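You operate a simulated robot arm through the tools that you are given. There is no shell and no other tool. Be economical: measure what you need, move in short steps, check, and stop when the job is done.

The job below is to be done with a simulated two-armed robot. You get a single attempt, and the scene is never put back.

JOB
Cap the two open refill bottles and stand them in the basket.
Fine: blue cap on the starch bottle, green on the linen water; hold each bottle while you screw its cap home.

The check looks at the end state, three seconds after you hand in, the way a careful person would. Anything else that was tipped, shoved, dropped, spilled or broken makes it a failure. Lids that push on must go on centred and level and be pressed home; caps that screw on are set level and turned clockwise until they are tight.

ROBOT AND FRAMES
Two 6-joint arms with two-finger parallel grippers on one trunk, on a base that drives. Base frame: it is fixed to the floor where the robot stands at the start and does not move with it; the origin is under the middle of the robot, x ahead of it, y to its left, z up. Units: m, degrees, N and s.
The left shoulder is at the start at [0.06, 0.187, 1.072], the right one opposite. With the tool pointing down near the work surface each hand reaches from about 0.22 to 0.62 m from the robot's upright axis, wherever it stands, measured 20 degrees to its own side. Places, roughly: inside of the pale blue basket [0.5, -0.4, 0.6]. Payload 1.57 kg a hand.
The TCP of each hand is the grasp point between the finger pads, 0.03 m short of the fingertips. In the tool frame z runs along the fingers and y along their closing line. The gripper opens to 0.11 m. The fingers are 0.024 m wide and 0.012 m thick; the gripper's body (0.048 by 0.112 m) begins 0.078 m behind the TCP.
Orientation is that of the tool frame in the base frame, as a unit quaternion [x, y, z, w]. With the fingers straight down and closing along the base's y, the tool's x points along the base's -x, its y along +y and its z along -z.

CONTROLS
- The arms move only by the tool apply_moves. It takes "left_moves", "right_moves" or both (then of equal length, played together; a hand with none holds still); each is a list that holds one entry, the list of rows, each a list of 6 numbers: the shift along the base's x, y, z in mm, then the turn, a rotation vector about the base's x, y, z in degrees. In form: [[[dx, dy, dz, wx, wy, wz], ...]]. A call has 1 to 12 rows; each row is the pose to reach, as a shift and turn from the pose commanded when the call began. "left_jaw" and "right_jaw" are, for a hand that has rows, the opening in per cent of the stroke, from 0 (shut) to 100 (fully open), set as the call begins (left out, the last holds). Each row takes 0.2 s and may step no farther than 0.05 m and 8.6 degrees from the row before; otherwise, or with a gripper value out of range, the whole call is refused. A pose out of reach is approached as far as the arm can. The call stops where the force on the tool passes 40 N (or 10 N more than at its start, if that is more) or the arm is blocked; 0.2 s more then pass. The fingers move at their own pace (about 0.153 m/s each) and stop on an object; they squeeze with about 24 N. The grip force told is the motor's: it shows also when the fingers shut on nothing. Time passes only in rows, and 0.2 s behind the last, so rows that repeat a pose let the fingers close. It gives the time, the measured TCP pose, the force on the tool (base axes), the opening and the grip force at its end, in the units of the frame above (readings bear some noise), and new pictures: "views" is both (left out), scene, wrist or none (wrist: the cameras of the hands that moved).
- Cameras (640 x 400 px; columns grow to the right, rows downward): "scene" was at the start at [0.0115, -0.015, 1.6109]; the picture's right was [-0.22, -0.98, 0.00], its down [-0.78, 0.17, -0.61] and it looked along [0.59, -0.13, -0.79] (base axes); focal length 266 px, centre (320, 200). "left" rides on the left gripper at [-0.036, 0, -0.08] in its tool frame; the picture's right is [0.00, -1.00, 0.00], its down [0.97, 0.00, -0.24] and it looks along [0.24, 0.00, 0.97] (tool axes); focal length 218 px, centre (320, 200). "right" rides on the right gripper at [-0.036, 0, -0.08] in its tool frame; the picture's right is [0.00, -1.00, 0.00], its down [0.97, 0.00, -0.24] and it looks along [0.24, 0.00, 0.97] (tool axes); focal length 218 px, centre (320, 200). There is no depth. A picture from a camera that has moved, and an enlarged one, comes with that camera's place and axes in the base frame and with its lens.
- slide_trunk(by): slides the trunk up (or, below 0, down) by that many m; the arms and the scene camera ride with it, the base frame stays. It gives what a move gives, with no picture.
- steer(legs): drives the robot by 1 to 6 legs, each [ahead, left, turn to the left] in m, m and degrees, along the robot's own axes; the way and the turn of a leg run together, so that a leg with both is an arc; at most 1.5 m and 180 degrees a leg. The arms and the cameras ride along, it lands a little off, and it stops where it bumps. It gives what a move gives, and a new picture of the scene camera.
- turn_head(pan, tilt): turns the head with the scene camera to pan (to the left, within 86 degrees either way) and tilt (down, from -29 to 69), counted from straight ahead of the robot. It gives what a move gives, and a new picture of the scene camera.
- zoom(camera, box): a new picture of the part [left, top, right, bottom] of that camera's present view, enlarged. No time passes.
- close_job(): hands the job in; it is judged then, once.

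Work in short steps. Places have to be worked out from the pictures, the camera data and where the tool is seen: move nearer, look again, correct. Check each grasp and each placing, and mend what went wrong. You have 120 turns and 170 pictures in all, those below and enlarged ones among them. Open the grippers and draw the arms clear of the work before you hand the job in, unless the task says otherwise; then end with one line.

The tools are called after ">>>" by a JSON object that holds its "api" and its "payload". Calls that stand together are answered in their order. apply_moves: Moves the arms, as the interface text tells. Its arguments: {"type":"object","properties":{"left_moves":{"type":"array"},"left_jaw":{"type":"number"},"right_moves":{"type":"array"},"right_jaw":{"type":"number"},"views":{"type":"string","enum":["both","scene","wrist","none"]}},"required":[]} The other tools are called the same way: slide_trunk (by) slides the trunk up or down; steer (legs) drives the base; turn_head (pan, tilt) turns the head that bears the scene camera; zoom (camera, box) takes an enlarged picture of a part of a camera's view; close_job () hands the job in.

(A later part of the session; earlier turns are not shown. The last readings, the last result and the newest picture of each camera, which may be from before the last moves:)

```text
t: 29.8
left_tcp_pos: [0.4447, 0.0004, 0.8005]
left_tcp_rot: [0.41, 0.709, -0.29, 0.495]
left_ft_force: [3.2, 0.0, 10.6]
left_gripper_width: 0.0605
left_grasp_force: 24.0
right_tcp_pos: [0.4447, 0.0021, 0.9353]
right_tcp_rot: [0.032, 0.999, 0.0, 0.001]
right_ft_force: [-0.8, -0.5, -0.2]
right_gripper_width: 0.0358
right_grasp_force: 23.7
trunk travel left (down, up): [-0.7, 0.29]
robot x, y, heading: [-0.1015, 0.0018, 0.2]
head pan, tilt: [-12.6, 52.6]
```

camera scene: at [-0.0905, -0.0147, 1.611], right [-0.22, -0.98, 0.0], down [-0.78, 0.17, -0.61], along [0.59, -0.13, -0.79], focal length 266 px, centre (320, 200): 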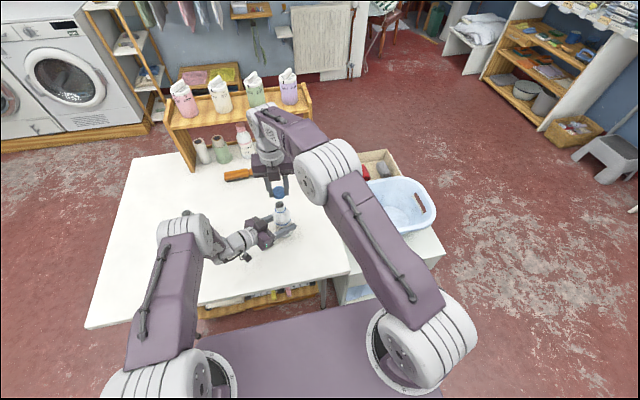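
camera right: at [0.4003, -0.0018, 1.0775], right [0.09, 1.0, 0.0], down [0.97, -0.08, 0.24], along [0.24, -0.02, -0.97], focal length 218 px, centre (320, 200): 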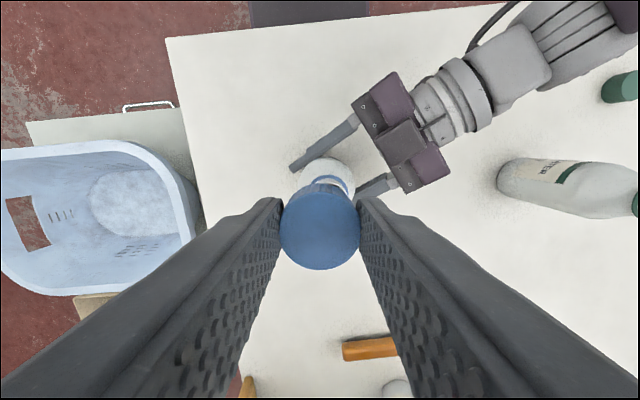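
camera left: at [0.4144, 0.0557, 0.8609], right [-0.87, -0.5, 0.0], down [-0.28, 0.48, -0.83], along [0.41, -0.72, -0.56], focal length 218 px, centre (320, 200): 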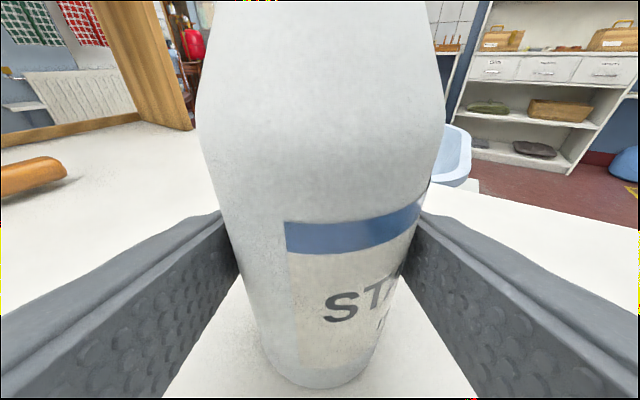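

It turns freely with no load, so I'll continue clockwise.

>>> {"api": "apply_moves", "payload": {"right_moves": [[[0, 0, -0.2, 0, 0, -8.5], [0, 0, -0.4, 0, 0, -17], [0, 0, -0.5, 0, 0, -25.5], [0, 0, -0.7, 0, 0, -34], [0, 0, -0.8, 0, 0, -42.5], [0, 0, -0.9, 0, 0, -51], [0, 0, -1.0, 0, 0, -59.5], [0, 0, -1.1, 0, 0, -68], [0, 0, -1.2, 0, 0, -76.5], [0, 0, -1.3, 0, 0, -85], [0, 0, -1.4, 0, 0, -93.5], [0, 0, -1.4, 0, 0, -93.5]]], "views": "scene"}}

>>> {"api": "zoom", "payload": {"camera": "scene", "box": [240, 170, 320, 250]}}

```text
t: 32.4
left_tcp_pos: [0.4442, 0.0004, 0.8008]
left_tcp_rot: [0.409, 0.709, -0.289, 0.496]
left_ft_force: [3.1, 4.7, 6.7]
left_gripper_width: 0.0604
left_grasp_force: 24.1
right_tcp_pos: [0.4459, 0.0026, 0.9333]
right_tcp_rot: [0.749, 0.662, 0.0, 0.0]
right_ft_force: [-3.0, -4.3, 0.5]
right_gripper_width: 0.0358
right_grasp_force: 24.4
trunk travel left (down, up): [-0.7, 0.29]
robot x, y, heading: [-0.1032, -0.0021, -0.0]
head pan, tilt: [-12.6, 52.6]
camera scene: at [-0.0912, -0.0151, 1.6109], right [-0.22, -0.98, 0.0], down [-0.78, 0.17, -0.61], along [0.59, -0.13, -0.79], focal length 266 px, centre (320, 200)
```

scene: 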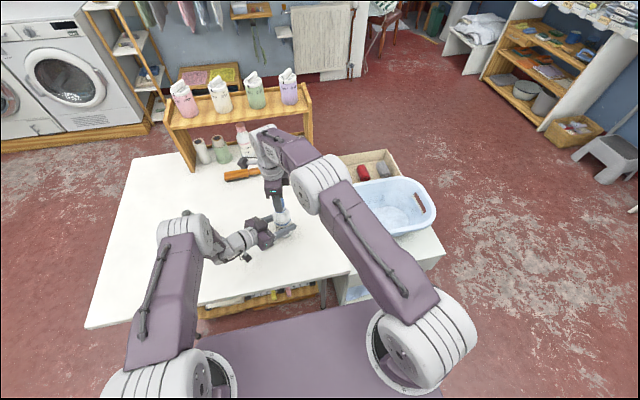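

```text
5.00 times, centred on (280, 210) of scene
camera zoom: at [-0.0912, -0.0151, 1.6109], right [-0.22, -0.98, 0.0], down [-0.78, 0.17, -0.61], along [0.59, -0.13, -0.79], focal length 1330 px, centre (520, 150)
```

zoom: 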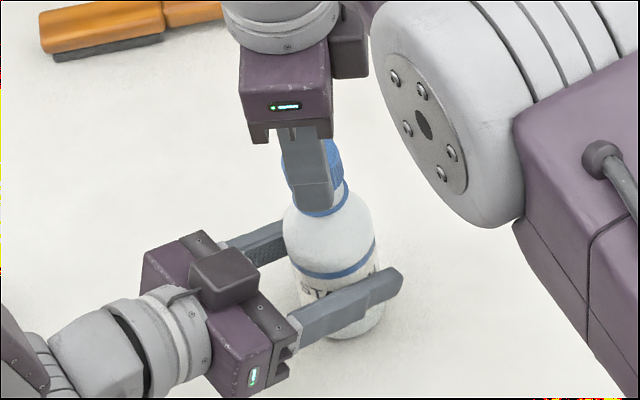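

About 270° are turned and the cap is some 4 mm lower. I'll continue clockwise while the wrist allows.

>>> {"api": "apply_moves", "payload": {"right_moves": [[[0, 0, -0.1, 0, 0, -8.5], [0, 0, -0.2, 0, 0, -17], [0, 0, -0.3, 0, 0, -25.5], [0, 0, -0.4, 0, 0, -34], [0, 0, -0.5, 0, 0, -42.5], [0, 0, -0.6, 0, 0, -51], [0, 0, -0.7, 0, 0, -59.5], [0, 0, -0.8, 0, 0, -68], [0, 0, -0.9, 0, 0, -76.5], [0, 0, -0.9, 0, 0, -76.5]]], "views": "none"}}

>>> {"api": "zoom", "payload": {"camera": "right", "box": [220, 130, 420, 330]}}

```text
t: 34.6
left_tcp_pos: [0.4432, 0.0001, 0.797]
left_tcp_rot: [0.411, 0.71, -0.289, 0.493]
left_ft_force: [-16.3, -6.2, -19.1]
left_gripper_width: 0.0816
left_grasp_force: 23.8
right_tcp_pos: [0.4262, -0.0963, 0.9144]
right_tcp_rot: [0.995, 0.09, 0.013, -0.051]
right_ft_force: [17.0, 5.9, 17.7]
right_gripper_width: 0.0359
right_grasp_force: 23.9
right hand out of reach, approached as far as the arm can: row 7, 8, 9, 10
trunk travel left (down, up): [-0.7, 0.29]
robot x, y, heading: [-0.1038, 0.0009, 0.1]
head pan, tilt: [-12.6, 52.6]
```

```text
2.00 times, centred on (320, 230) of right
camera zoom: at [0.3874, -0.1101, 0.9928], right [-0.18, 0.98, 0.1], down [0.95, 0.15, 0.27], along [0.25, 0.14, -0.96], focal length 436 px, centre (320, 140)
```

zoom: 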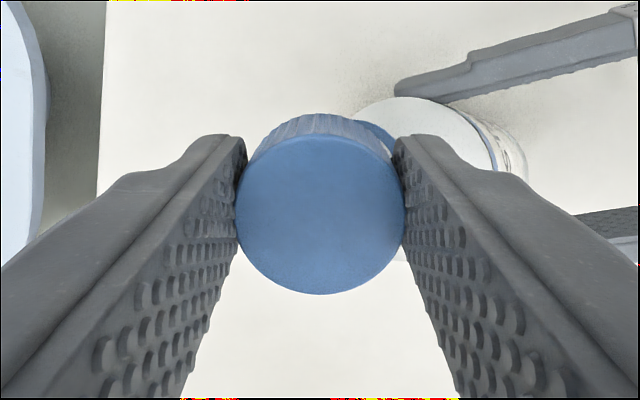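

The wrist reached its limit, and the arm drifted about 0.1 m sideways, dragging the bottle. I'll look carefully before moving anything.

>>> {"api": "zoom", "payload": {"camera": "scene", "box": [220, 150, 360, 270]}}

>>> {"api": "zoom", "payload": {"camera": "left", "box": [0, 0, 640, 400]}}

```text
3.33 times, centred on (290, 210) of scene
camera zoom: at [-0.0903, -0.0148, 1.6109], right [-0.22, -0.98, 0.0], down [-0.78, 0.17, -0.61], along [0.59, -0.13, -0.79], focal length 887 px, centre (420, 167)
```

zoom: 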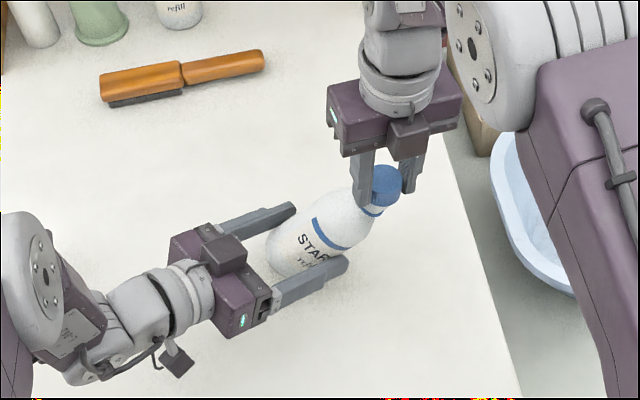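

```text
1.00 times, centred on (320, 200) of left
camera zoom: at [0.4124, 0.0553, 0.8583], right [-0.87, -0.49, 0.01], down [-0.28, 0.49, -0.83], along [0.41, -0.72, -0.56], focal length 218 px, centre (320, 200)
```

zoom: 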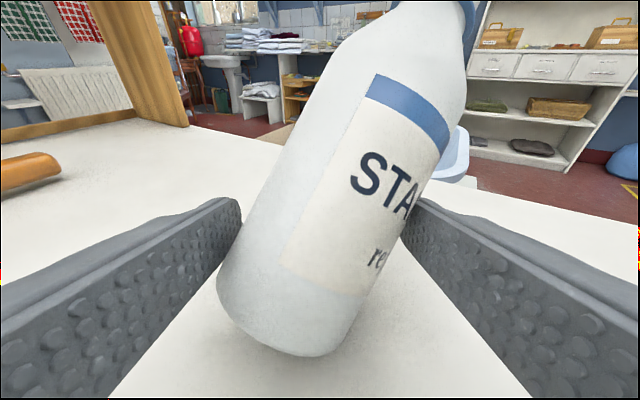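

The bottle is tilted and caught between both hands. I'll zoom in on the cap and neck to see how they sit before reversing.

>>> {"api": "zoom", "payload": {"camera": "scene", "box": [270, 175, 330, 240]}}

```text
6.15 times, centred on (300, 208) of scene
camera zoom: at [-0.0903, -0.0148, 1.6109], right [-0.22, -0.98, 0.0], down [-0.78, 0.17, -0.61], along [0.59, -0.13, -0.79], focal length 1637 px, centre (443, 154)
```

zoom: 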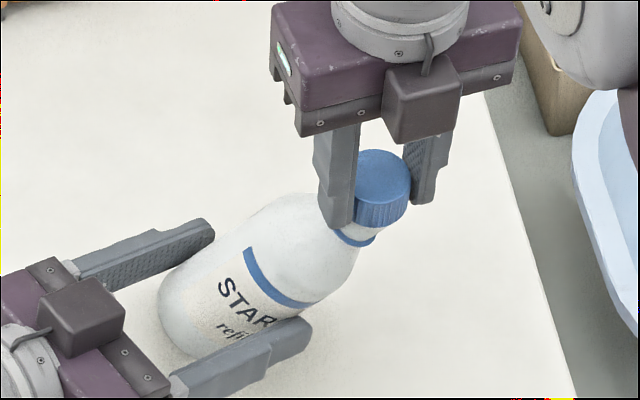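

The cap is still on the neck. I'll reverse the drag in small rows, bringing the right hand back over the left grip, levelling it and unwinding 25° off the wrist limit.

>>> {"api": "apply_moves", "payload": {"right_moves": [[[2, 12, 3, -0.75, 0, 3], [4, 24, 6, -1.5, 0, 6], [7, 37, 9, -2.2, 0, 9], [9, 49, 12, -3, 0, 12], [11, 62, 15, -3.7, 0, 15], [14, 74, 17, -4.5, 0, 18], [16, 87, 19, -5.2, 0, 21], [18, 98, 20, -6, 0, 25]]], "views": "scene"}}

>>> {"api": "zoom", "payload": {"camera": "scene", "box": [220, 150, 360, 270]}}

>>> {"api": "zoom", "payload": {"camera": "left", "box": [0, 0, 640, 400]}}

```text
t: 36.4
left_tcp_pos: [0.4461, 0.0013, 0.8009]
left_tcp_rot: [0.409, 0.71, -0.289, 0.495]
left_ft_force: [-0.4, 5.5, -0.5]
left_gripper_width: 0.0607
left_grasp_force: 23.8
right_tcp_pos: [0.4416, -0.0009, 0.9313]
right_tcp_rot: [0.952, 0.305, -0.01, 0.001]
right_ft_force: [-0.1, -6.9, -0.5]
right_gripper_width: 0.0354
right_grasp_force: 24.1
trunk travel left (down, up): [-0.7, 0.29]
robot x, y, heading: [-0.1017, -0.0029, 0.2]
head pan, tilt: [-12.6, 52.6]
camera scene: at [-0.0895, -0.0146, 1.6109], right [-0.22, -0.98, 0.0], down [-0.78, 0.17, -0.61], along [0.59, -0.13, -0.79], focal length 266 px, centre (320, 200)
```

scene: 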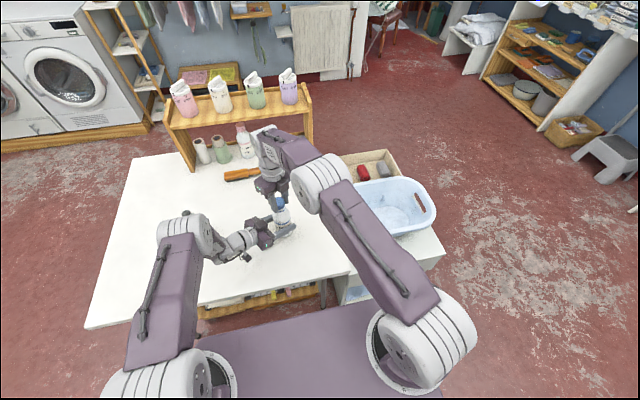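

```text
3.33 times, centred on (290, 210) of scene
camera zoom: at [-0.0895, -0.0146, 1.6109], right [-0.22, -0.98, 0.0], down [-0.78, 0.17, -0.61], along [0.59, -0.13, -0.79], focal length 887 px, centre (420, 167)
```

zoom: 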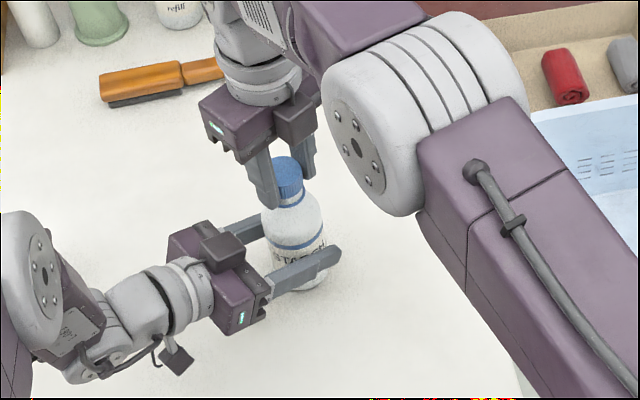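

```text
1.00 times, centred on (320, 200) of left
camera zoom: at [0.4152, 0.0562, 0.8602], right [-0.87, -0.5, 0.01], down [-0.28, 0.48, -0.83], along [0.41, -0.72, -0.56], focal length 218 px, centre (320, 200)
```

zoom: 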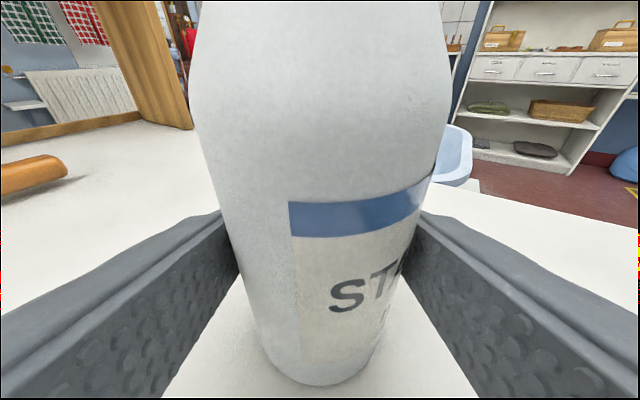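

The bottle is upright again in the left grip. I'll open the right hand and raise it straight up to inspect how the cap sits.

>>> {"api": "apply_moves", "payload": {"right_moves": [[[0, 0, 0, 0, 0, 0], [0, 0, 0, 0, 0, 0], [0, 0, 30, 0, 0, 0], [0, 0, 70, 0, 0, 0], [0, 0, 70, 0, 0, 0]]], "right_jaw": 75, "views": "wrist"}}

>>> {"api": "zoom", "payload": {"camera": "scene", "box": [250, 175, 310, 240]}}

```text
t: 37.6
left_tcp_pos: [0.4452, 0.0007, 0.7996]
left_tcp_rot: [0.409, 0.71, -0.289, 0.495]
left_ft_force: [0.8, -0.2, -0.1]
left_gripper_width: 0.0604
left_grasp_force: 24.4
right_tcp_pos: [0.443, -0.0009, 1.0]
right_tcp_rot: [0.953, 0.304, -0.007, 0.0]
right_ft_force: [-0.3, 0.6, 0.7]
right_gripper_width: 0.0825
right_grasp_force: 0.0
trunk travel left (down, up): [-0.7, 0.29]
robot x, y, heading: [-0.1027, 0.0015, 0.1]
head pan, tilt: [-12.6, 52.6]
camera right: at [0.4137, -0.021, 1.0814], right [-0.58, 0.81, 0.0], down [0.79, 0.56, 0.23], along [0.18, 0.13, -0.97], focal length 218 px, centre (320, 200)
```

right: 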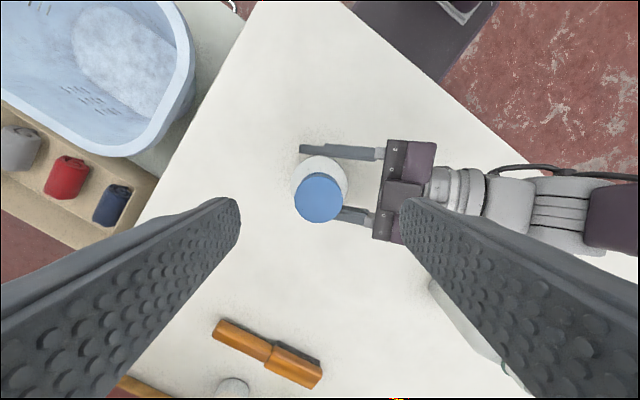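

```text
6.15 times, centred on (280, 208) of scene
camera zoom: at [-0.0891, -0.015, 1.6109], right [-0.22, -0.98, 0.0], down [-0.78, 0.17, -0.61], along [0.59, -0.13, -0.79], focal length 1637 px, centre (566, 154)
```

zoom: 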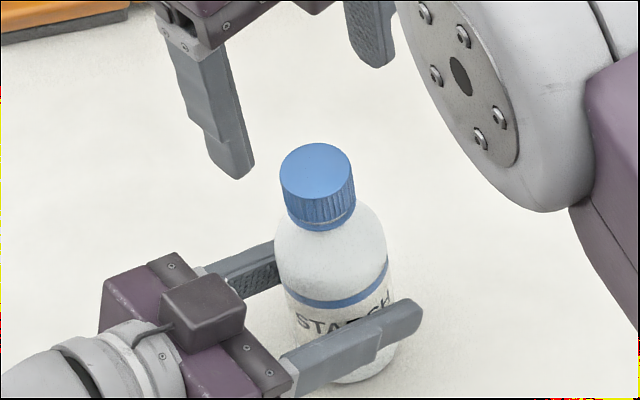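

The cap sits level and nearly down to the blue collar at (0.4445, 0.001), and the bottle is upright. I'll wind the wrist back 102° counter-clockwise above it for a second bite.

>>> {"api": "apply_moves", "payload": {"right_moves": [[[0, 0, 0, 0, 0, 8.5], [0, 0, 0, 0, 0, 17], [0, 0, 0, 0, 0, 25.5], [0, 0, 0, 0, 0, 34], [0, 0, 0, 0, 0, 42.5], [0, 0, 0, 0, 0, 51], [0, 0, 0, 0, 0, 59.5], [0, 0, 0, 0, 0, 68], [0, 0, 0, 0, 0, 76.5], [0, 0, 0, 0, 0, 85], [0, 0, 0, 0, 0, 93.5], [1, 2, 0, 0, 0, 102]]], "views": "none"}}

>>> {"api": "zoom", "payload": {"camera": "right", "box": [220, 100, 420, 300]}}

```text
t: 40.2
left_tcp_pos: [0.4447, -0.0005, 0.7984]
left_tcp_rot: [0.409, 0.71, -0.289, 0.496]
left_ft_force: [-1.2, 0.1, -1.2]
left_gripper_width: 0.0601
left_grasp_force: 23.8
right_tcp_pos: [0.4424, 0.0025, 1.0028]
right_tcp_rot: [0.362, 0.932, -0.005, 0.005]
right_ft_force: [-0.3, -0.3, -0.1]
right_gripper_width: 0.0825
right_grasp_force: 0.0
trunk travel left (down, up): [-0.7, 0.29]
robot x, y, heading: [-0.103, 0.0002, 0.1]
head pan, tilt: [-12.6, 52.6]
```

```text
2.00 times, centred on (320, 200) of right
camera zoom: at [0.4678, -0.0212, 1.0821], right [-0.67, -0.74, 0.0], down [-0.72, 0.66, 0.23], along [-0.17, 0.15, -0.97], focal length 436 px, centre (320, 200)
```

zoom: 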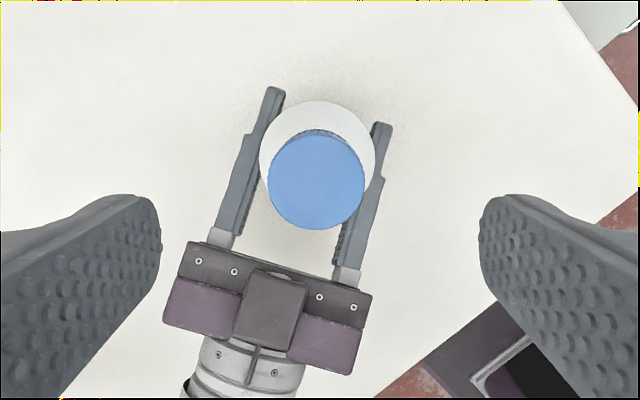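

The TCP is about 4 mm off the cap axis. I'll correct that and the slight tilt, then descend around the cap and close.

>>> {"api": "apply_moves", "payload": {"right_moves": [[[4, -2.5, 0, 0.7, 0.3, 0], [4, -2.5, -35, 0.7, 0.3, 0], [4, -2.5, -67, 0.7, 0.3, 0], [4, -2.5, -67, 0.7, 0.3, 0]]], "views": "none"}}

>>> {"api": "apply_moves", "payload": {"right_moves": [[[0, 0, 0, 0, 0, 0], [0, 0, 0, 0, 0, 0], [0, 0, 0, 0, 0, 0]]], "right_jaw": 0, "views": "none"}}

>>> {"api": "zoom", "payload": {"camera": "scene", "box": [250, 175, 310, 240]}}

```text
t: 41.2
left_tcp_pos: [0.4448, 0.0014, 0.8006]
left_tcp_rot: [0.41, 0.709, -0.29, 0.495]
left_ft_force: [-0.3, -0.5, -1.6]
left_gripper_width: 0.0603
left_grasp_force: 23.7
right_tcp_pos: [0.4468, -0.0012, 0.9332]
right_tcp_rot: [0.363, 0.932, 0.0, 0.001]
right_ft_force: [-0.6, 0.3, -0.3]
right_gripper_width: 0.0825
right_grasp_force: 0.2
trunk travel left (down, up): [-0.7, 0.29]
robot x, y, heading: [-0.0994, 0.0009, -0.2]
head pan, tilt: [-12.6, 52.6]
```

```text
t: 42.0
left_tcp_pos: [0.4449, 0.0014, 0.8002]
left_tcp_rot: [0.41, 0.709, -0.29, 0.495]
left_ft_force: [-2.7, -2.1, -0.3]
left_gripper_width: 0.0602
left_grasp_force: 24.4
right_tcp_pos: [0.447, -0.0012, 0.9342]
right_tcp_rot: [0.364, 0.932, 0.001, 0.001]
right_ft_force: [2.5, 2.2, 0.4]
right_gripper_width: 0.0352
right_grasp_force: 24.0
trunk travel left (down, up): [-0.7, 0.29]
robot x, y, heading: [-0.1026, 0.001, 0.2]
head pan, tilt: [-12.6, 52.6]
```

```text
6.15 times, centred on (280, 208) of scene
camera zoom: at [-0.0896, -0.015, 1.6109], right [-0.22, -0.98, 0.0], down [-0.78, 0.17, -0.61], along [0.59, -0.13, -0.79], focal length 1637 px, centre (566, 154)
```

zoom: 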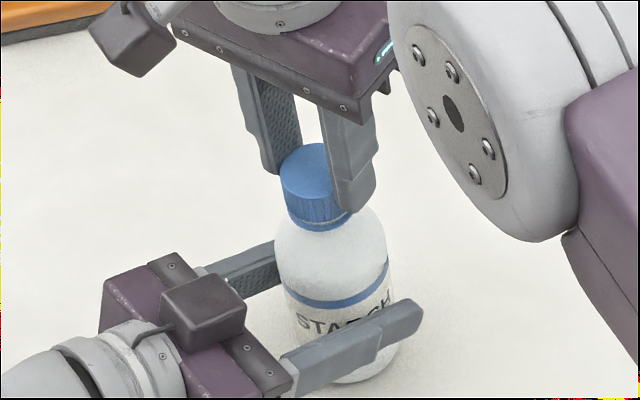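

The grip is good with little side load. I'll turn clockwise in short bites and watch for tightening.

>>> {"api": "apply_moves", "payload": {"right_moves": [[[0, 0, -0.2, 0, 0, -8], [0, 0, -0.4, 0, 0, -16], [0, 0, -0.6, 0, 0, -24], [0, 0, -0.8, 0, 0, -32], [0, 0, -1, 0, 0, -40], [0, 0, -1, 0, 0, -48], [0, 0, -1, 0, 0, -48]]], "views": "none"}}

>>> {"api": "zoom", "payload": {"camera": "left", "box": [0, 0, 640, 400]}}

```text
t: 43.6
left_tcp_pos: [0.4461, 0.0018, 0.7993]
left_tcp_rot: [0.409, 0.71, -0.289, 0.495]
left_ft_force: [4.3, 2.8, -3.0]
left_gripper_width: 0.0603
left_grasp_force: 24.8
right_tcp_pos: [0.4465, -0.0006, 0.9329]
right_tcp_rot: [0.711, 0.703, -0.002, 0.001]
right_ft_force: [-4.7, -3.0, 3.0]
right_gripper_width: 0.0352
right_grasp_force: 24.3
trunk travel left (down, up): [-0.7, 0.29]
robot x, y, heading: [-0.0982, 0.0029, 0.1]
head pan, tilt: [-12.6, 52.6]
```

```text
1.00 times, centred on (320, 200) of left
camera zoom: at [0.4149, 0.0558, 0.8602], right [-0.87, -0.5, 0.01], down [-0.28, 0.48, -0.83], along [0.41, -0.72, -0.56], focal length 218 px, centre (320, 200)
```

zoom: 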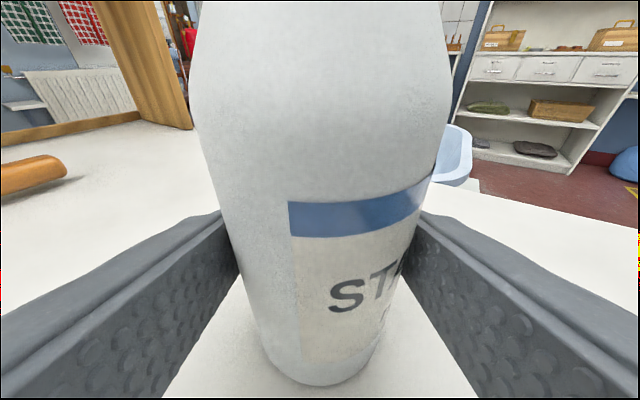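

The bottle isn't turning in the left grip. I'll take another 48°.

>>> {"api": "apply_moves", "payload": {"right_moves": [[[0, 0, 0, 0, 0, -8], [0, 0, 0, 0, 0, -16], [0, 0, 0, 0, 0, -24], [0, 0, 0, 0, 0, -32], [0, 0, 0, 0, 0, -40], [0, 0, 0, 0, 0, -48], [0, 0, 0, 0, 0, -48]]], "views": "none"}}

>>> {"api": "zoom", "payload": {"camera": "left", "box": [0, 0, 640, 400]}}

>>> {"api": "zoom", "payload": {"camera": "scene", "box": [250, 175, 310, 240]}}

```text
t: 45.2
left_tcp_pos: [0.4448, 0.0007, 0.8004]
left_tcp_rot: [0.41, 0.709, -0.289, 0.495]
left_ft_force: [13.3, -0.1, -2.2]
left_gripper_width: 0.0607
left_grasp_force: 24.1
right_tcp_pos: [0.4456, -0.0009, 0.9328]
right_tcp_rot: [0.936, 0.353, -0.002, 0.001]
right_ft_force: [-13.9, 0.3, 1.6]
right_gripper_width: 0.0355
right_grasp_force: 23.8
trunk travel left (down, up): [-0.7, 0.29]
robot x, y, heading: [-0.1016, 0.0025, -0.1]
head pan, tilt: [-12.6, 52.6]
```

```text
1.00 times, centred on (320, 200) of left
camera zoom: at [0.4149, 0.0556, 0.8604], right [-0.87, -0.5, 0.0], down [-0.28, 0.48, -0.83], along [0.41, -0.72, -0.56], focal length 218 px, centre (320, 200)
```

zoom: 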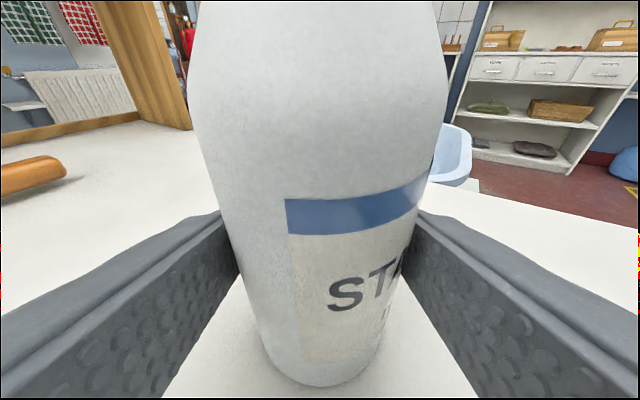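

```text
6.15 times, centred on (280, 208) of scene
camera zoom: at [-0.0897, -0.015, 1.6109], right [-0.22, -0.98, 0.0], down [-0.78, 0.17, -0.61], along [0.59, -0.13, -0.79], focal length 1637 px, centre (566, 154)
```

zoom: 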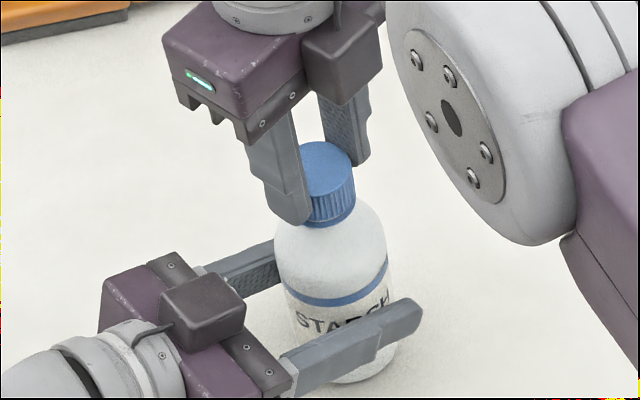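

I'll release, lift to 1.0 m, wind the wrist back and look at the gap between cap and collar.

>>> {"api": "apply_moves", "payload": {"right_moves": [[[0, 0, 0, 0, 0, 0], [0, 0, 0, 0, 0, 0], [0, 0, 35, 0, 0, 0], [0, 0, 67, 0, 0, 0]]], "right_jaw": 75, "views": "none"}}

>>> {"api": "zoom", "payload": {"camera": "scene", "box": [260, 180, 300, 220]}}

>>> {"api": "apply_moves", "payload": {"right_moves": [[[0, 0, 0, 0, 0, 8.5], [0, 0, 0, 0, 0, 17], [0, 0, 0, 0, 0, 25.5], [0, 0, 0, 0, 0, 34], [0, 0, 0, 0, 0, 42.5], [0, 0, 0, 0, 0, 51], [0, 0, 0, 0, 0, 59.5], [0, 0, 0, 0, 0, 68], [0, 0, 0, 0, 0, 76.5], [0, 0, 0, 0, 0, 85], [0, 0, 0, 0, 0, 93.5], [0, 0, 0, 0, 0, 102]]], "views": "none"}}

>>> {"api": "zoom", "payload": {"camera": "right", "box": [220, 100, 420, 300]}}

```text
t: 46.2
left_tcp_pos: [0.4448, 0.001, 0.7998]
left_tcp_rot: [0.41, 0.709, -0.29, 0.495]
left_ft_force: [0.0, 0.7, -1.0]
left_gripper_width: 0.0603
left_grasp_force: 24.0
right_tcp_pos: [0.4476, 0.0003, 0.9983]
right_tcp_rot: [0.935, 0.354, -0.001, 0.001]
right_ft_force: [-0.5, -0.7, 0.1]
right_gripper_width: 0.0826
right_grasp_force: 0.0
trunk travel left (down, up): [-0.7, 0.29]
robot x, y, heading: [-0.1011, -0.0015, 0.1]
head pan, tilt: [-12.6, 52.6]
```

```text
10.00 times, centred on (280, 200) of scene
camera zoom: at [-0.09, -0.015, 1.6109], right [-0.22, -0.98, 0.0], down [-0.78, 0.17, -0.61], along [0.59, -0.13, -0.79], focal length 2660 px, centre (720, 200)
```

zoom: 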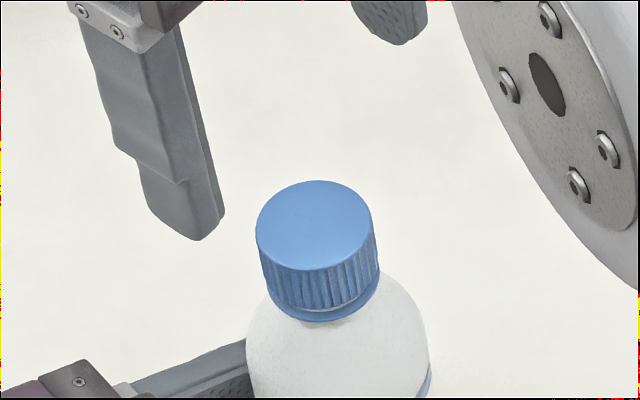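

```text
t: 48.8
left_tcp_pos: [0.445, 0.0018, 0.8004]
left_tcp_rot: [0.409, 0.71, -0.289, 0.495]
left_ft_force: [0.0, -0.4, -1.3]
left_gripper_width: 0.0603
left_grasp_force: 24.1
right_tcp_pos: [0.4459, -0.0007, 0.9998]
right_tcp_rot: [0.312, 0.95, 0.0, 0.001]
right_ft_force: [0.0, 0.2, 0.2]
right_gripper_width: 0.0823
right_grasp_force: 0.0
trunk travel left (down, up): [-0.7, 0.29]
robot x, y, heading: [-0.1001, -0.0002, 0.2]
head pan, tilt: [-12.6, 52.6]
```

```text
2.00 times, centred on (320, 200) of right
camera zoom: at [0.4745, -0.0222, 1.0803], right [-0.59, -0.8, 0.0], down [-0.78, 0.58, 0.24], along [-0.19, 0.14, -0.97], focal length 436 px, centre (320, 200)
```

zoom: 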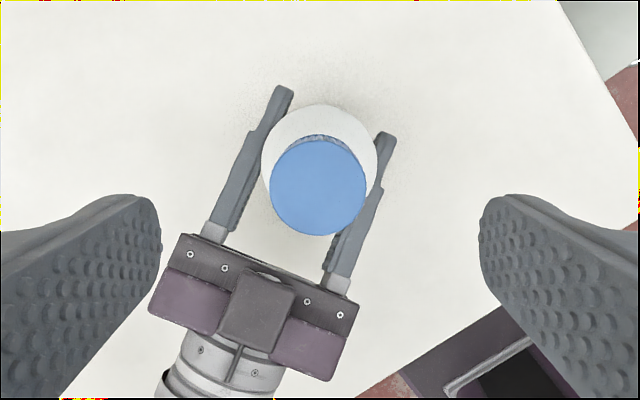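

Only a sliver of gap remains at the collar, so one more bite. I'll descend centred, close, and turn clockwise.

>>> {"api": "apply_moves", "payload": {"right_moves": [[[0, 0, -35, 0, 0, 0], [0, 0, -67, 0, 0, 0], [0, 0, -67, 0, 0, 0]]], "views": "none"}}

>>> {"api": "apply_moves", "payload": {"right_moves": [[[0, 0, 0, 0, 0, 0], [0, 0, 0, 0, 0, 0], [0, 0, 0, 0, 0, 0], [0, 0, -0.5, 0, 0, -8], [0, 0, -0.5, 0, 0, -16], [0, 0, -0.5, 0, 0, -24], [0, 0, -0.5, 0, 0, -32], [0, 0, -0.5, 0, 0, -40], [0, 0, -0.5, 0, 0, -48], [0, 0, -0.5, 0, 0, -48]]], "right_jaw": 0, "views": "none"}}

>>> {"api": "zoom", "payload": {"camera": "left", "box": [0, 0, 640, 400]}}

```text
t: 49.6
left_tcp_pos: [0.4452, 0.0007, 0.7998]
left_tcp_rot: [0.411, 0.709, -0.29, 0.494]
left_ft_force: [-0.6, 0.4, -0.8]
left_gripper_width: 0.06
left_grasp_force: 24.1
right_tcp_pos: [0.4449, -0.0005, 0.9343]
right_tcp_rot: [0.314, 0.95, 0.001, 0.002]
right_ft_force: [-0.1, 0.5, 0.4]
right_gripper_width: 0.0825
right_grasp_force: 0.1
trunk travel left (down, up): [-0.7, 0.29]
robot x, y, heading: [-0.1022, -0.0014, -0.1]
head pan, tilt: [-12.6, 52.6]
```

```text
t: 51.8
left_tcp_pos: [0.4437, -0.0, 0.7979]
left_tcp_rot: [0.411, 0.708, -0.291, 0.495]
left_ft_force: [-0.8, -7.7, -1.5]
left_gripper_width: 0.0603
left_grasp_force: 23.7
right_tcp_pos: [0.445, -0.0002, 0.9326]
right_tcp_rot: [0.674, 0.739, -0.001, 0.001]
right_ft_force: [0.2, 6.4, 1.1]
right_gripper_width: 0.0353
right_grasp_force: 23.7
trunk travel left (down, up): [-0.7, 0.29]
robot x, y, heading: [-0.1024, 0.0019, -0.3]
head pan, tilt: [-12.6, 52.6]
```

```text
1.00 times, centred on (320, 200) of left
camera zoom: at [0.4145, 0.0554, 0.8601], right [-0.87, -0.5, 0.01], down [-0.28, 0.48, -0.83], along [0.41, -0.72, -0.56], focal length 218 px, centre (320, 200)
```

zoom: 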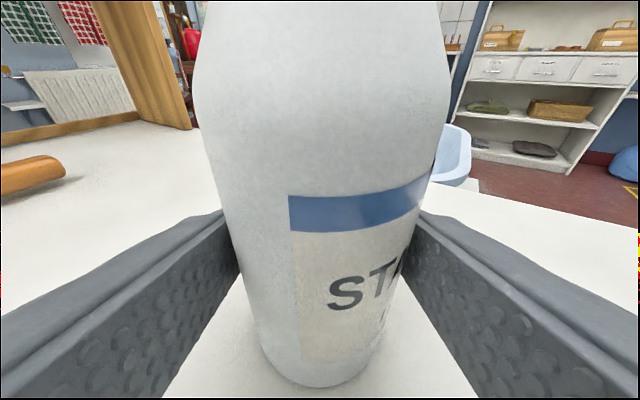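

I'll turn another 48° and then compare.

>>> {"api": "apply_moves", "payload": {"right_moves": [[[0, 0, -0.5, 0, 0, -8], [0, 0, -0.5, 0, 0, -16], [0, 0, -0.5, 0, 0, -24], [0, 0, -0.5, 0, 0, -32], [0, 0, -0.5, 0, 0, -40], [0, 0, -0.5, 0, 0, -48], [0, 0, -0.5, 0, 0, -48]]], "views": "none"}}

>>> {"api": "apply_moves", "payload": {"right_moves": [[[0, 0, 0, 0, 0, 0], [0, 0, 0, 0, 0, 0], [0, 0, 35, 0, 0, 0], [0, 0, 67, 0, 0, 0]]], "right_jaw": 75, "views": "none"}}

>>> {"api": "zoom", "payload": {"camera": "scene", "box": [260, 180, 300, 220]}}

>>> {"api": "zoom", "payload": {"camera": "left", "box": [0, 0, 640, 400]}}

```text
t: 53.4
left_tcp_pos: [0.4445, 0.0016, 0.7992]
left_tcp_rot: [0.41, 0.709, -0.29, 0.495]
left_ft_force: [-3.3, -0.2, -1.3]
left_gripper_width: 0.0603
left_grasp_force: 24.0
right_tcp_pos: [0.4465, -0.0011, 0.9317]
right_tcp_rot: [0.916, 0.401, 0.0, 0.002]
right_ft_force: [4.7, 0.3, 0.2]
right_gripper_width: 0.0353
right_grasp_force: 24.3
trunk travel left (down, up): [-0.7, 0.29]
robot x, y, heading: [-0.1032, 0.0022, -0.0]
head pan, tilt: [-12.6, 52.6]
```

```text
t: 54.4
left_tcp_pos: [0.4451, 0.0009, 0.8009]
left_tcp_rot: [0.41, 0.709, -0.289, 0.495]
left_ft_force: [0.4, -1.0, -0.3]
left_gripper_width: 0.0601
left_grasp_force: 23.8
right_tcp_pos: [0.4457, -0.001, 0.9996]
right_tcp_rot: [0.916, 0.402, -0.001, 0.001]
right_ft_force: [-0.8, 0.1, -0.1]
right_gripper_width: 0.0824
right_grasp_force: 0.2
trunk travel left (down, up): [-0.7, 0.29]
robot x, y, heading: [-0.1051, -0.0004, -0.0]
head pan, tilt: [-12.6, 52.6]
```

```text
10.00 times, centred on (280, 200) of scene
camera zoom: at [-0.0902, -0.015, 1.6109], right [-0.22, -0.98, 0.0], down [-0.78, 0.17, -0.61], along [0.59, -0.13, -0.79], focal length 2660 px, centre (720, 200)
```

zoom: 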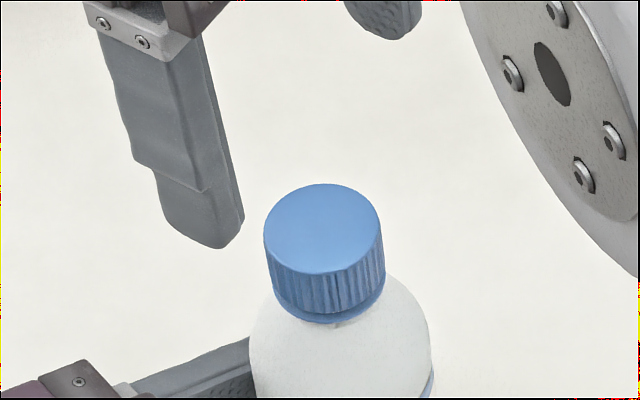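

```text
1.00 times, centred on (320, 200) of left
camera zoom: at [0.4144, 0.0555, 0.8603], right [-0.87, -0.5, 0.0], down [-0.28, 0.48, -0.83], along [0.41, -0.72, -0.56], focal length 218 px, centre (320, 200)
```

zoom: 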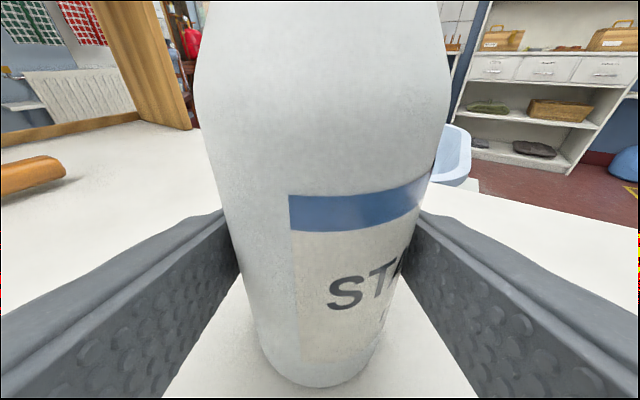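

The gap now looks closed. I'll make one more confirming bite for tightness: wind back, grip and turn.

>>> {"api": "apply_moves", "payload": {"right_moves": [[[0, 0, 0, 0, 0, 8.5], [0, 0, 0, 0, 0, 17], [0, 0, 0, 0, 0, 25.5], [0, 0, 0, 0, 0, 34], [0, 0, 0, 0, 0, 42.5], [0, 0, 0, 0, 0, 51], [0, 0, 0, 0, 0, 59.5], [0, 0, 0, 0, 0, 68], [0, 0, 0, 0, 0, 76.5], [0, 0, 0, 0, 0, 85], [0, 0, -35, 0, 0, 93], [0, 0, -68, 0, 0, 93]]], "views": "none"}}

>>> {"api": "apply_moves", "payload": {"right_moves": [[[0, 0, 0, 0, 0, 0], [0, 0, 0, 0, 0, 0], [0, 0, 0, 0, 0, 0], [0, 0, 0, 0, 0, -8], [0, 0, 0, 0, 0, -16], [0, 0, 0, 0, 0, -24], [0, 0, 0, 0, 0, -32], [0, 0, 0, 0, 0, -40], [0, 0, 0, 0, 0, -48], [0, 0, 0, 0, 0, -56]]], "right_jaw": 0, "views": "none"}}

>>> {"api": "zoom", "payload": {"camera": "left", "box": [0, 0, 640, 400]}}

>>> {"api": "zoom", "payload": {"camera": "right", "box": [220, 130, 420, 330]}}

```text
t: 57.0
left_tcp_pos: [0.4452, 0.0007, 0.8002]
left_tcp_rot: [0.41, 0.709, -0.289, 0.495]
left_ft_force: [-0.2, -0.1, -1.2]
left_gripper_width: 0.0604
left_grasp_force: 23.7
right_tcp_pos: [0.4484, 0.0001, 0.9305]
right_tcp_rot: [0.338, 0.941, 0.0, 0.001]
right_ft_force: [0.1, -1.0, 0.2]
right_gripper_width: 0.0827
right_grasp_force: 0.1
trunk travel left (down, up): [-0.7, 0.29]
robot x, y, heading: [-0.102, 0.001, -0.2]
head pan, tilt: [-12.6, 52.6]
```

```text
t: 59.2
left_tcp_pos: [0.4437, 0.0004, 0.7995]
left_tcp_rot: [0.41, 0.709, -0.29, 0.496]
left_ft_force: [-3.0, 0.2, 4.1]
left_gripper_width: 0.0603
left_grasp_force: 23.9
right_tcp_pos: [0.4469, 0.0003, 0.9314]
right_tcp_rot: [0.741, 0.671, 0.001, 0.002]
right_ft_force: [2.8, -0.5, -5.5]
right_gripper_width: 0.0353
right_grasp_force: 23.7
trunk travel left (down, up): [-0.7, 0.29]
robot x, y, heading: [-0.1028, -0.0014, 0.1]
head pan, tilt: [-12.6, 52.6]
```

```text
1.00 times, centred on (320, 200) of left
camera zoom: at [0.4144, 0.0553, 0.8603], right [-0.87, -0.5, 0.0], down [-0.28, 0.48, -0.83], along [0.41, -0.72, -0.56], focal length 218 px, centre (320, 200)
```

zoom: 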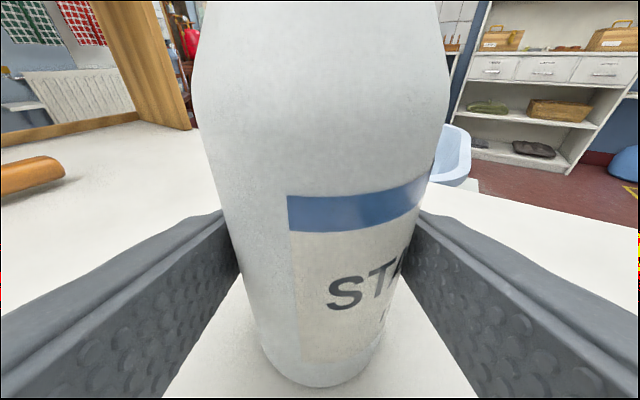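

```text
2.00 times, centred on (320, 230) of right
camera zoom: at [0.4419, -0.0364, 1.0111], right [-0.99, 0.1, 0.0], down [0.1, 0.97, 0.24], along [0.03, 0.24, -0.97], focal length 436 px, centre (320, 140)
```

zoom: 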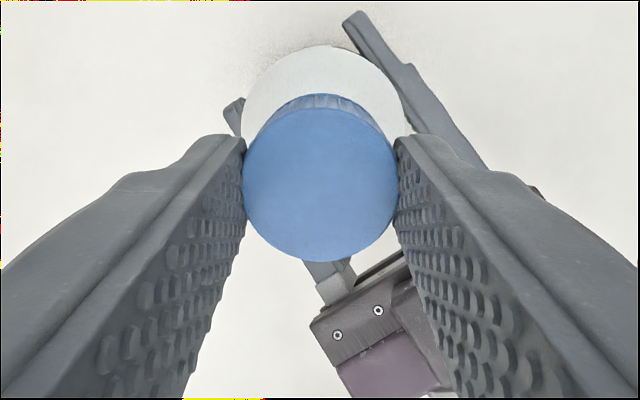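

A downward pull of 5.5 N says the thread is still drawing the cap down. I'll continue this bite, following down 1 mm.

>>> {"api": "apply_moves", "payload": {"right_moves": [[[0, 0, -0.7, 0, 0, -8], [0, 0, -1, 0, 0, -16], [0, 0, -1, 0, 0, -24], [0, 0, -1, 0, 0, -32], [0, 0, -1, 0, 0, -40], [0, 0, -1, 0, 0, -44]]], "views": "none"}}

>>> {"api": "apply_moves", "payload": {"right_moves": [[[0, 0, 0, 0, 0, 0], [0, 0, 0, 0, 0, 0], [0, 0, 35, 0, 0, 0], [0, 0, 67, 0, 0, 0]]], "right_jaw": 75, "views": "none"}}

>>> {"api": "zoom", "payload": {"camera": "scene", "box": [260, 180, 300, 220]}}

>>> {"api": "apply_moves", "payload": {"right_moves": [[[0, 0, 0, 0, 0, 8.5], [0, 0, 0, 0, 0, 17], [0, 0, 0, 0, 0, 25.5], [0, 0, 0, 0, 0, 34], [0, 0, 0, 0, 0, 42.5], [0, 0, 0, 0, 0, 51], [0, 0, 0, 0, 0, 59.5], [0, 0, 0, 0, 0, 68], [0, 0, 0, 0, 0, 76.5], [0, 0, 0, 0, 0, 85], [0, 0, -35, 0, 0, 93], [0, 0, -67, 0, 0, 100]]], "views": "none"}}

>>> {"api": "apply_moves", "payload": {"right_moves": [[[0, 0, 0, 0, 0, 0], [0, 0, 0, 0, 0, 0], [0, 0, 0, 0, 0, 0], [0, 0, 0, 0, 0, -8], [0, 0, 0, 0, 0, -16], [0, 0, 0, 0, 0, -24], [0, 0, 0, 0, 0, -32], [0, 0, 0, 0, 0, -40], [0, 0, 0, 0, 0, -48], [0, 0, 0, 0, 0, -56]]], "right_jaw": 0, "views": "none"}}

>>> {"api": "zoom", "payload": {"camera": "left", "box": [0, 0, 640, 400]}}

```text
t: 60.6
left_tcp_pos: [0.4454, 0.0013, 0.8002]
left_tcp_rot: [0.41, 0.709, -0.29, 0.495]
left_ft_force: [-5.5, 1.6, -2.8]
left_gripper_width: 0.0607
left_grasp_force: 23.9
right_tcp_pos: [0.4455, -0.0006, 0.9317]
right_tcp_rot: [0.939, 0.344, 0.0, 0.001]
right_ft_force: [5.6, -1.8, 0.4]
right_gripper_width: 0.0355
right_grasp_force: 24.2
trunk travel left (down, up): [-0.7, 0.29]
robot x, y, heading: [-0.1018, -0.0023, -0.1]
head pan, tilt: [-12.6, 52.6]
```

```text
t: 61.6
left_tcp_pos: [0.4445, 0.0004, 0.8008]
left_tcp_rot: [0.409, 0.71, -0.289, 0.496]
left_ft_force: [0.3, -0.5, -0.7]
left_gripper_width: 0.0603
left_grasp_force: 23.4
right_tcp_pos: [0.4462, -0.0002, 0.9981]
right_tcp_rot: [0.939, 0.345, -0.001, 0.001]
right_ft_force: [-0.4, 0.4, 0.0]
right_gripper_width: 0.0824
right_grasp_force: 0.2
trunk travel left (down, up): [-0.7, 0.29]
robot x, y, heading: [-0.101, -0.0028, 0.0]
head pan, tilt: [-12.6, 52.6]
```

```text
10.00 times, centred on (280, 200) of scene
camera zoom: at [-0.0901, -0.015, 1.6109], right [-0.22, -0.98, 0.0], down [-0.78, 0.17, -0.61], along [0.59, -0.13, -0.79], focal length 2660 px, centre (720, 200)
```

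zoom: 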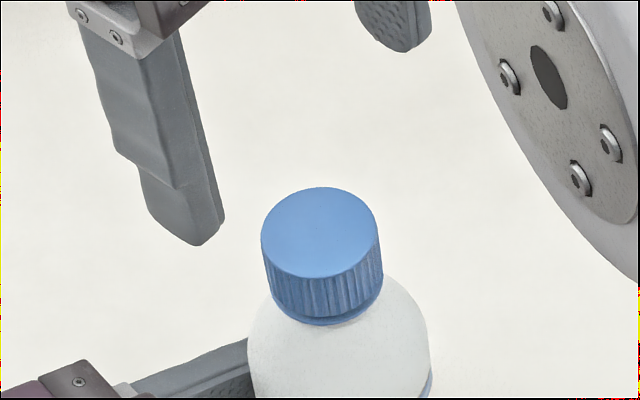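

```text
t: 64.2
left_tcp_pos: [0.4455, -0.0003, 0.7994]
left_tcp_rot: [0.41, 0.709, -0.29, 0.495]
left_ft_force: [0.3, 0.4, -1.2]
left_gripper_width: 0.0601
left_grasp_force: 24.2
right_tcp_pos: [0.4472, -0.0003, 0.9294]
right_tcp_rot: [0.337, 0.942, 0.001, 0.001]
right_ft_force: [1.0, 0.4, -0.2]
right_gripper_width: 0.0825
right_grasp_force: 0.0
trunk travel left (down, up): [-0.7, 0.29]
robot x, y, heading: [-0.1006, 0.0005, 0.2]
head pan, tilt: [-12.6, 52.6]
```

```text
t: 66.4
left_tcp_pos: [0.4459, 0.0007, 0.7997]
left_tcp_rot: [0.41, 0.709, -0.29, 0.495]
left_ft_force: [1.8, 1.1, 0.3]
left_gripper_width: 0.0603
left_grasp_force: 23.4
right_tcp_pos: [0.4454, -0.0006, 0.9298]
right_tcp_rot: [0.742, 0.671, -0.001, 0.001]
right_ft_force: [-1.9, -1.9, 1.0]
right_gripper_width: 0.0357
right_grasp_force: 23.9
trunk travel left (down, up): [-0.7, 0.29]
robot x, y, heading: [-0.1011, 0.0008, 0.1]
head pan, tilt: [-12.6, 52.6]
```

```text
1.00 times, centred on (320, 200) of left
camera zoom: at [0.4146, 0.0554, 0.8603], right [-0.87, -0.5, 0.0], down [-0.28, 0.48, -0.83], along [0.41, -0.72, -0.56], focal length 218 px, centre (320, 200)
```

zoom: 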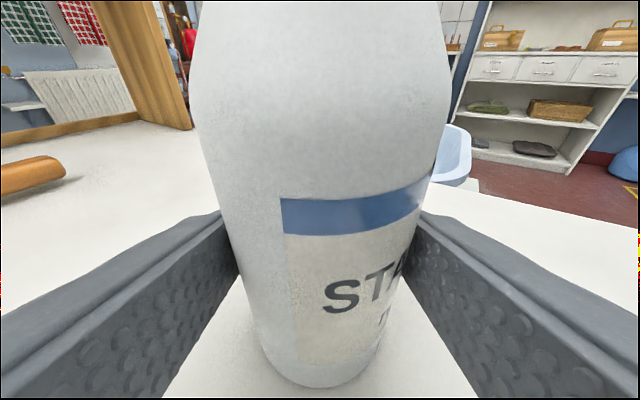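

There is no pull now, and the label has begun to turn slightly with the cap, which suggests it is tight. I'll finish this bite and compare the label again.

>>> {"api": "apply_moves", "payload": {"right_moves": [[[0, 0, 0, 0, 0, -8], [0, 0, 0, 0, 0, -16], [0, 0, 0, 0, 0, -24], [0, 0, 0, 0, 0, -32], [0, 0, 0, 0, 0, -40], [0, 0, 0, 0, 0, -44]]], "views": "none"}}

>>> {"api": "zoom", "payload": {"camera": "left", "box": [0, 0, 640, 400]}}

```text
t: 67.8
left_tcp_pos: [0.4458, 0.0006, 0.7998]
left_tcp_rot: [0.409, 0.709, -0.289, 0.495]
left_ft_force: [7.0, -2.5, 0.2]
left_gripper_width: 0.0603
left_grasp_force: 23.5
right_tcp_pos: [0.446, -0.0006, 0.93]
right_tcp_rot: [0.939, 0.344, -0.002, 0.002]
right_ft_force: [-6.0, 2.3, -0.3]
right_gripper_width: 0.0357
right_grasp_force: 24.2
trunk travel left (down, up): [-0.7, 0.29]
robot x, y, heading: [-0.0997, 0.0038, 0.0]
head pan, tilt: [-12.6, 52.6]
```

```text
1.00 times, centred on (320, 200) of left
camera zoom: at [0.4147, 0.0554, 0.8603], right [-0.87, -0.5, 0.0], down [-0.28, 0.48, -0.83], along [0.41, -0.72, -0.56], focal length 218 px, centre (320, 200)
```

zoom: 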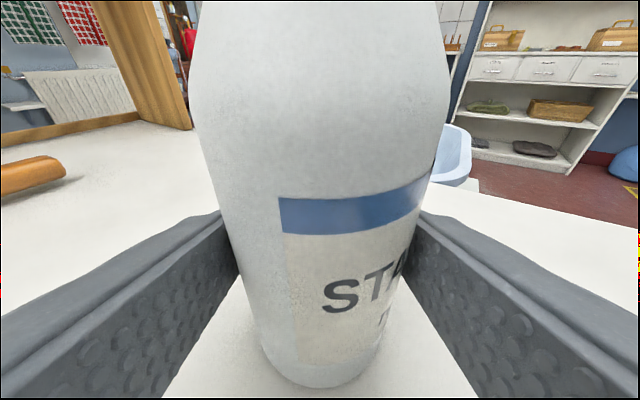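

Over the last 100° nothing moved axially and the cap only slipped in the fingers, so it is tight. With the right hand still on the cap, I'll open the left hand and back it out along its approach line.

>>> {"api": "apply_moves", "payload": {"left_moves": [[[0, 0, 0, 0, 0, 0], [0, 0, 0, 0, 0, 0], [-12, 22, 9, 0, 0, 0], [-25, 43, 17, 0, 0, 0], [-37, 65, 26, 0, 0, 0], [-50, 86, 34, 0, 0, 0], [-61, 107, 43, 0, 0, 0]]], "left_jaw": 90, "views": "none"}}

>>> {"api": "zoom", "payload": {"camera": "left", "box": [0, 0, 640, 400]}}

>>> {"api": "zoom", "payload": {"camera": "scene", "box": [160, 150, 340, 270]}}

```text
t: 69.4
left_tcp_pos: [0.3971, 0.1132, 0.8432]
left_tcp_rot: [0.41, 0.709, -0.292, 0.494]
left_ft_force: [-0.9, -0.1, 0.1]
left_gripper_width: 0.0988
left_grasp_force: 0.1
left hand out of reach, approached as far as the arm can: row 5, 6, 7
right_tcp_pos: [0.4465, -0.0014, 0.9305]
right_tcp_rot: [0.938, 0.346, 0.0, 0.001]
right_ft_force: [-0.1, 0.5, -0.3]
right_gripper_width: 0.0357
right_grasp_force: 24.1
trunk travel left (down, up): [-0.7, 0.29]
robot x, y, heading: [-0.1024, 0.0013, -0.1]
head pan, tilt: [-12.6, 52.6]
```

```text
1.00 times, centred on (320, 200) of left
camera zoom: at [0.3673, 0.1688, 0.9033], right [-0.87, -0.49, 0.01], down [-0.28, 0.48, -0.83], along [0.41, -0.72, -0.56], focal length 218 px, centre (320, 200)
```

zoom: 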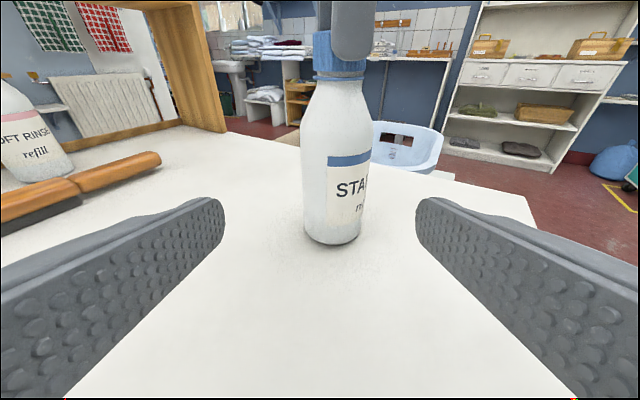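

```text
3.33 times, centred on (250, 210) of scene
camera zoom: at [-0.0903, -0.0143, 1.6109], right [-0.22, -0.98, 0.0], down [-0.78, 0.17, -0.61], along [0.59, -0.13, -0.79], focal length 887 px, centre (553, 167)
```

zoom: 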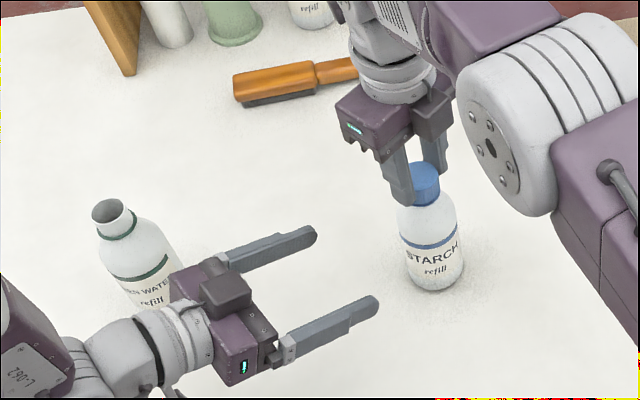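

The starch bottle hangs plumb from the cap just above the table. I'll lower it gently to find the table.

>>> {"api": "apply_moves", "payload": {"right_moves": [[[0, 0, -1, 0, 0, 0], [0, 0, -2, 0, 0, 0], [0, 0, -3, 0, 0, 0], [0, 0, -3, 0, 0, 0]]], "views": "none"}}

```text
t: 70.4
left_tcp_pos: [0.3982, 0.1132, 0.8426]
left_tcp_rot: [0.409, 0.71, -0.291, 0.494]
left_ft_force: [-0.2, 0.2, -0.2]
left_gripper_width: 0.0992
left_grasp_force: 0.1
right_tcp_pos: [0.4469, -0.0005, 0.9276]
right_tcp_rot: [0.938, 0.346, 0.0, 0.002]
right_ft_force: [-0.4, -0.2, -1.4]
right_gripper_width: 0.0357
right_grasp_force: 24.0
trunk travel left (down, up): [-0.7, 0.29]
robot x, y, heading: [-0.1018, 0.001, -0.2]
head pan, tilt: [-12.6, 52.6]
```

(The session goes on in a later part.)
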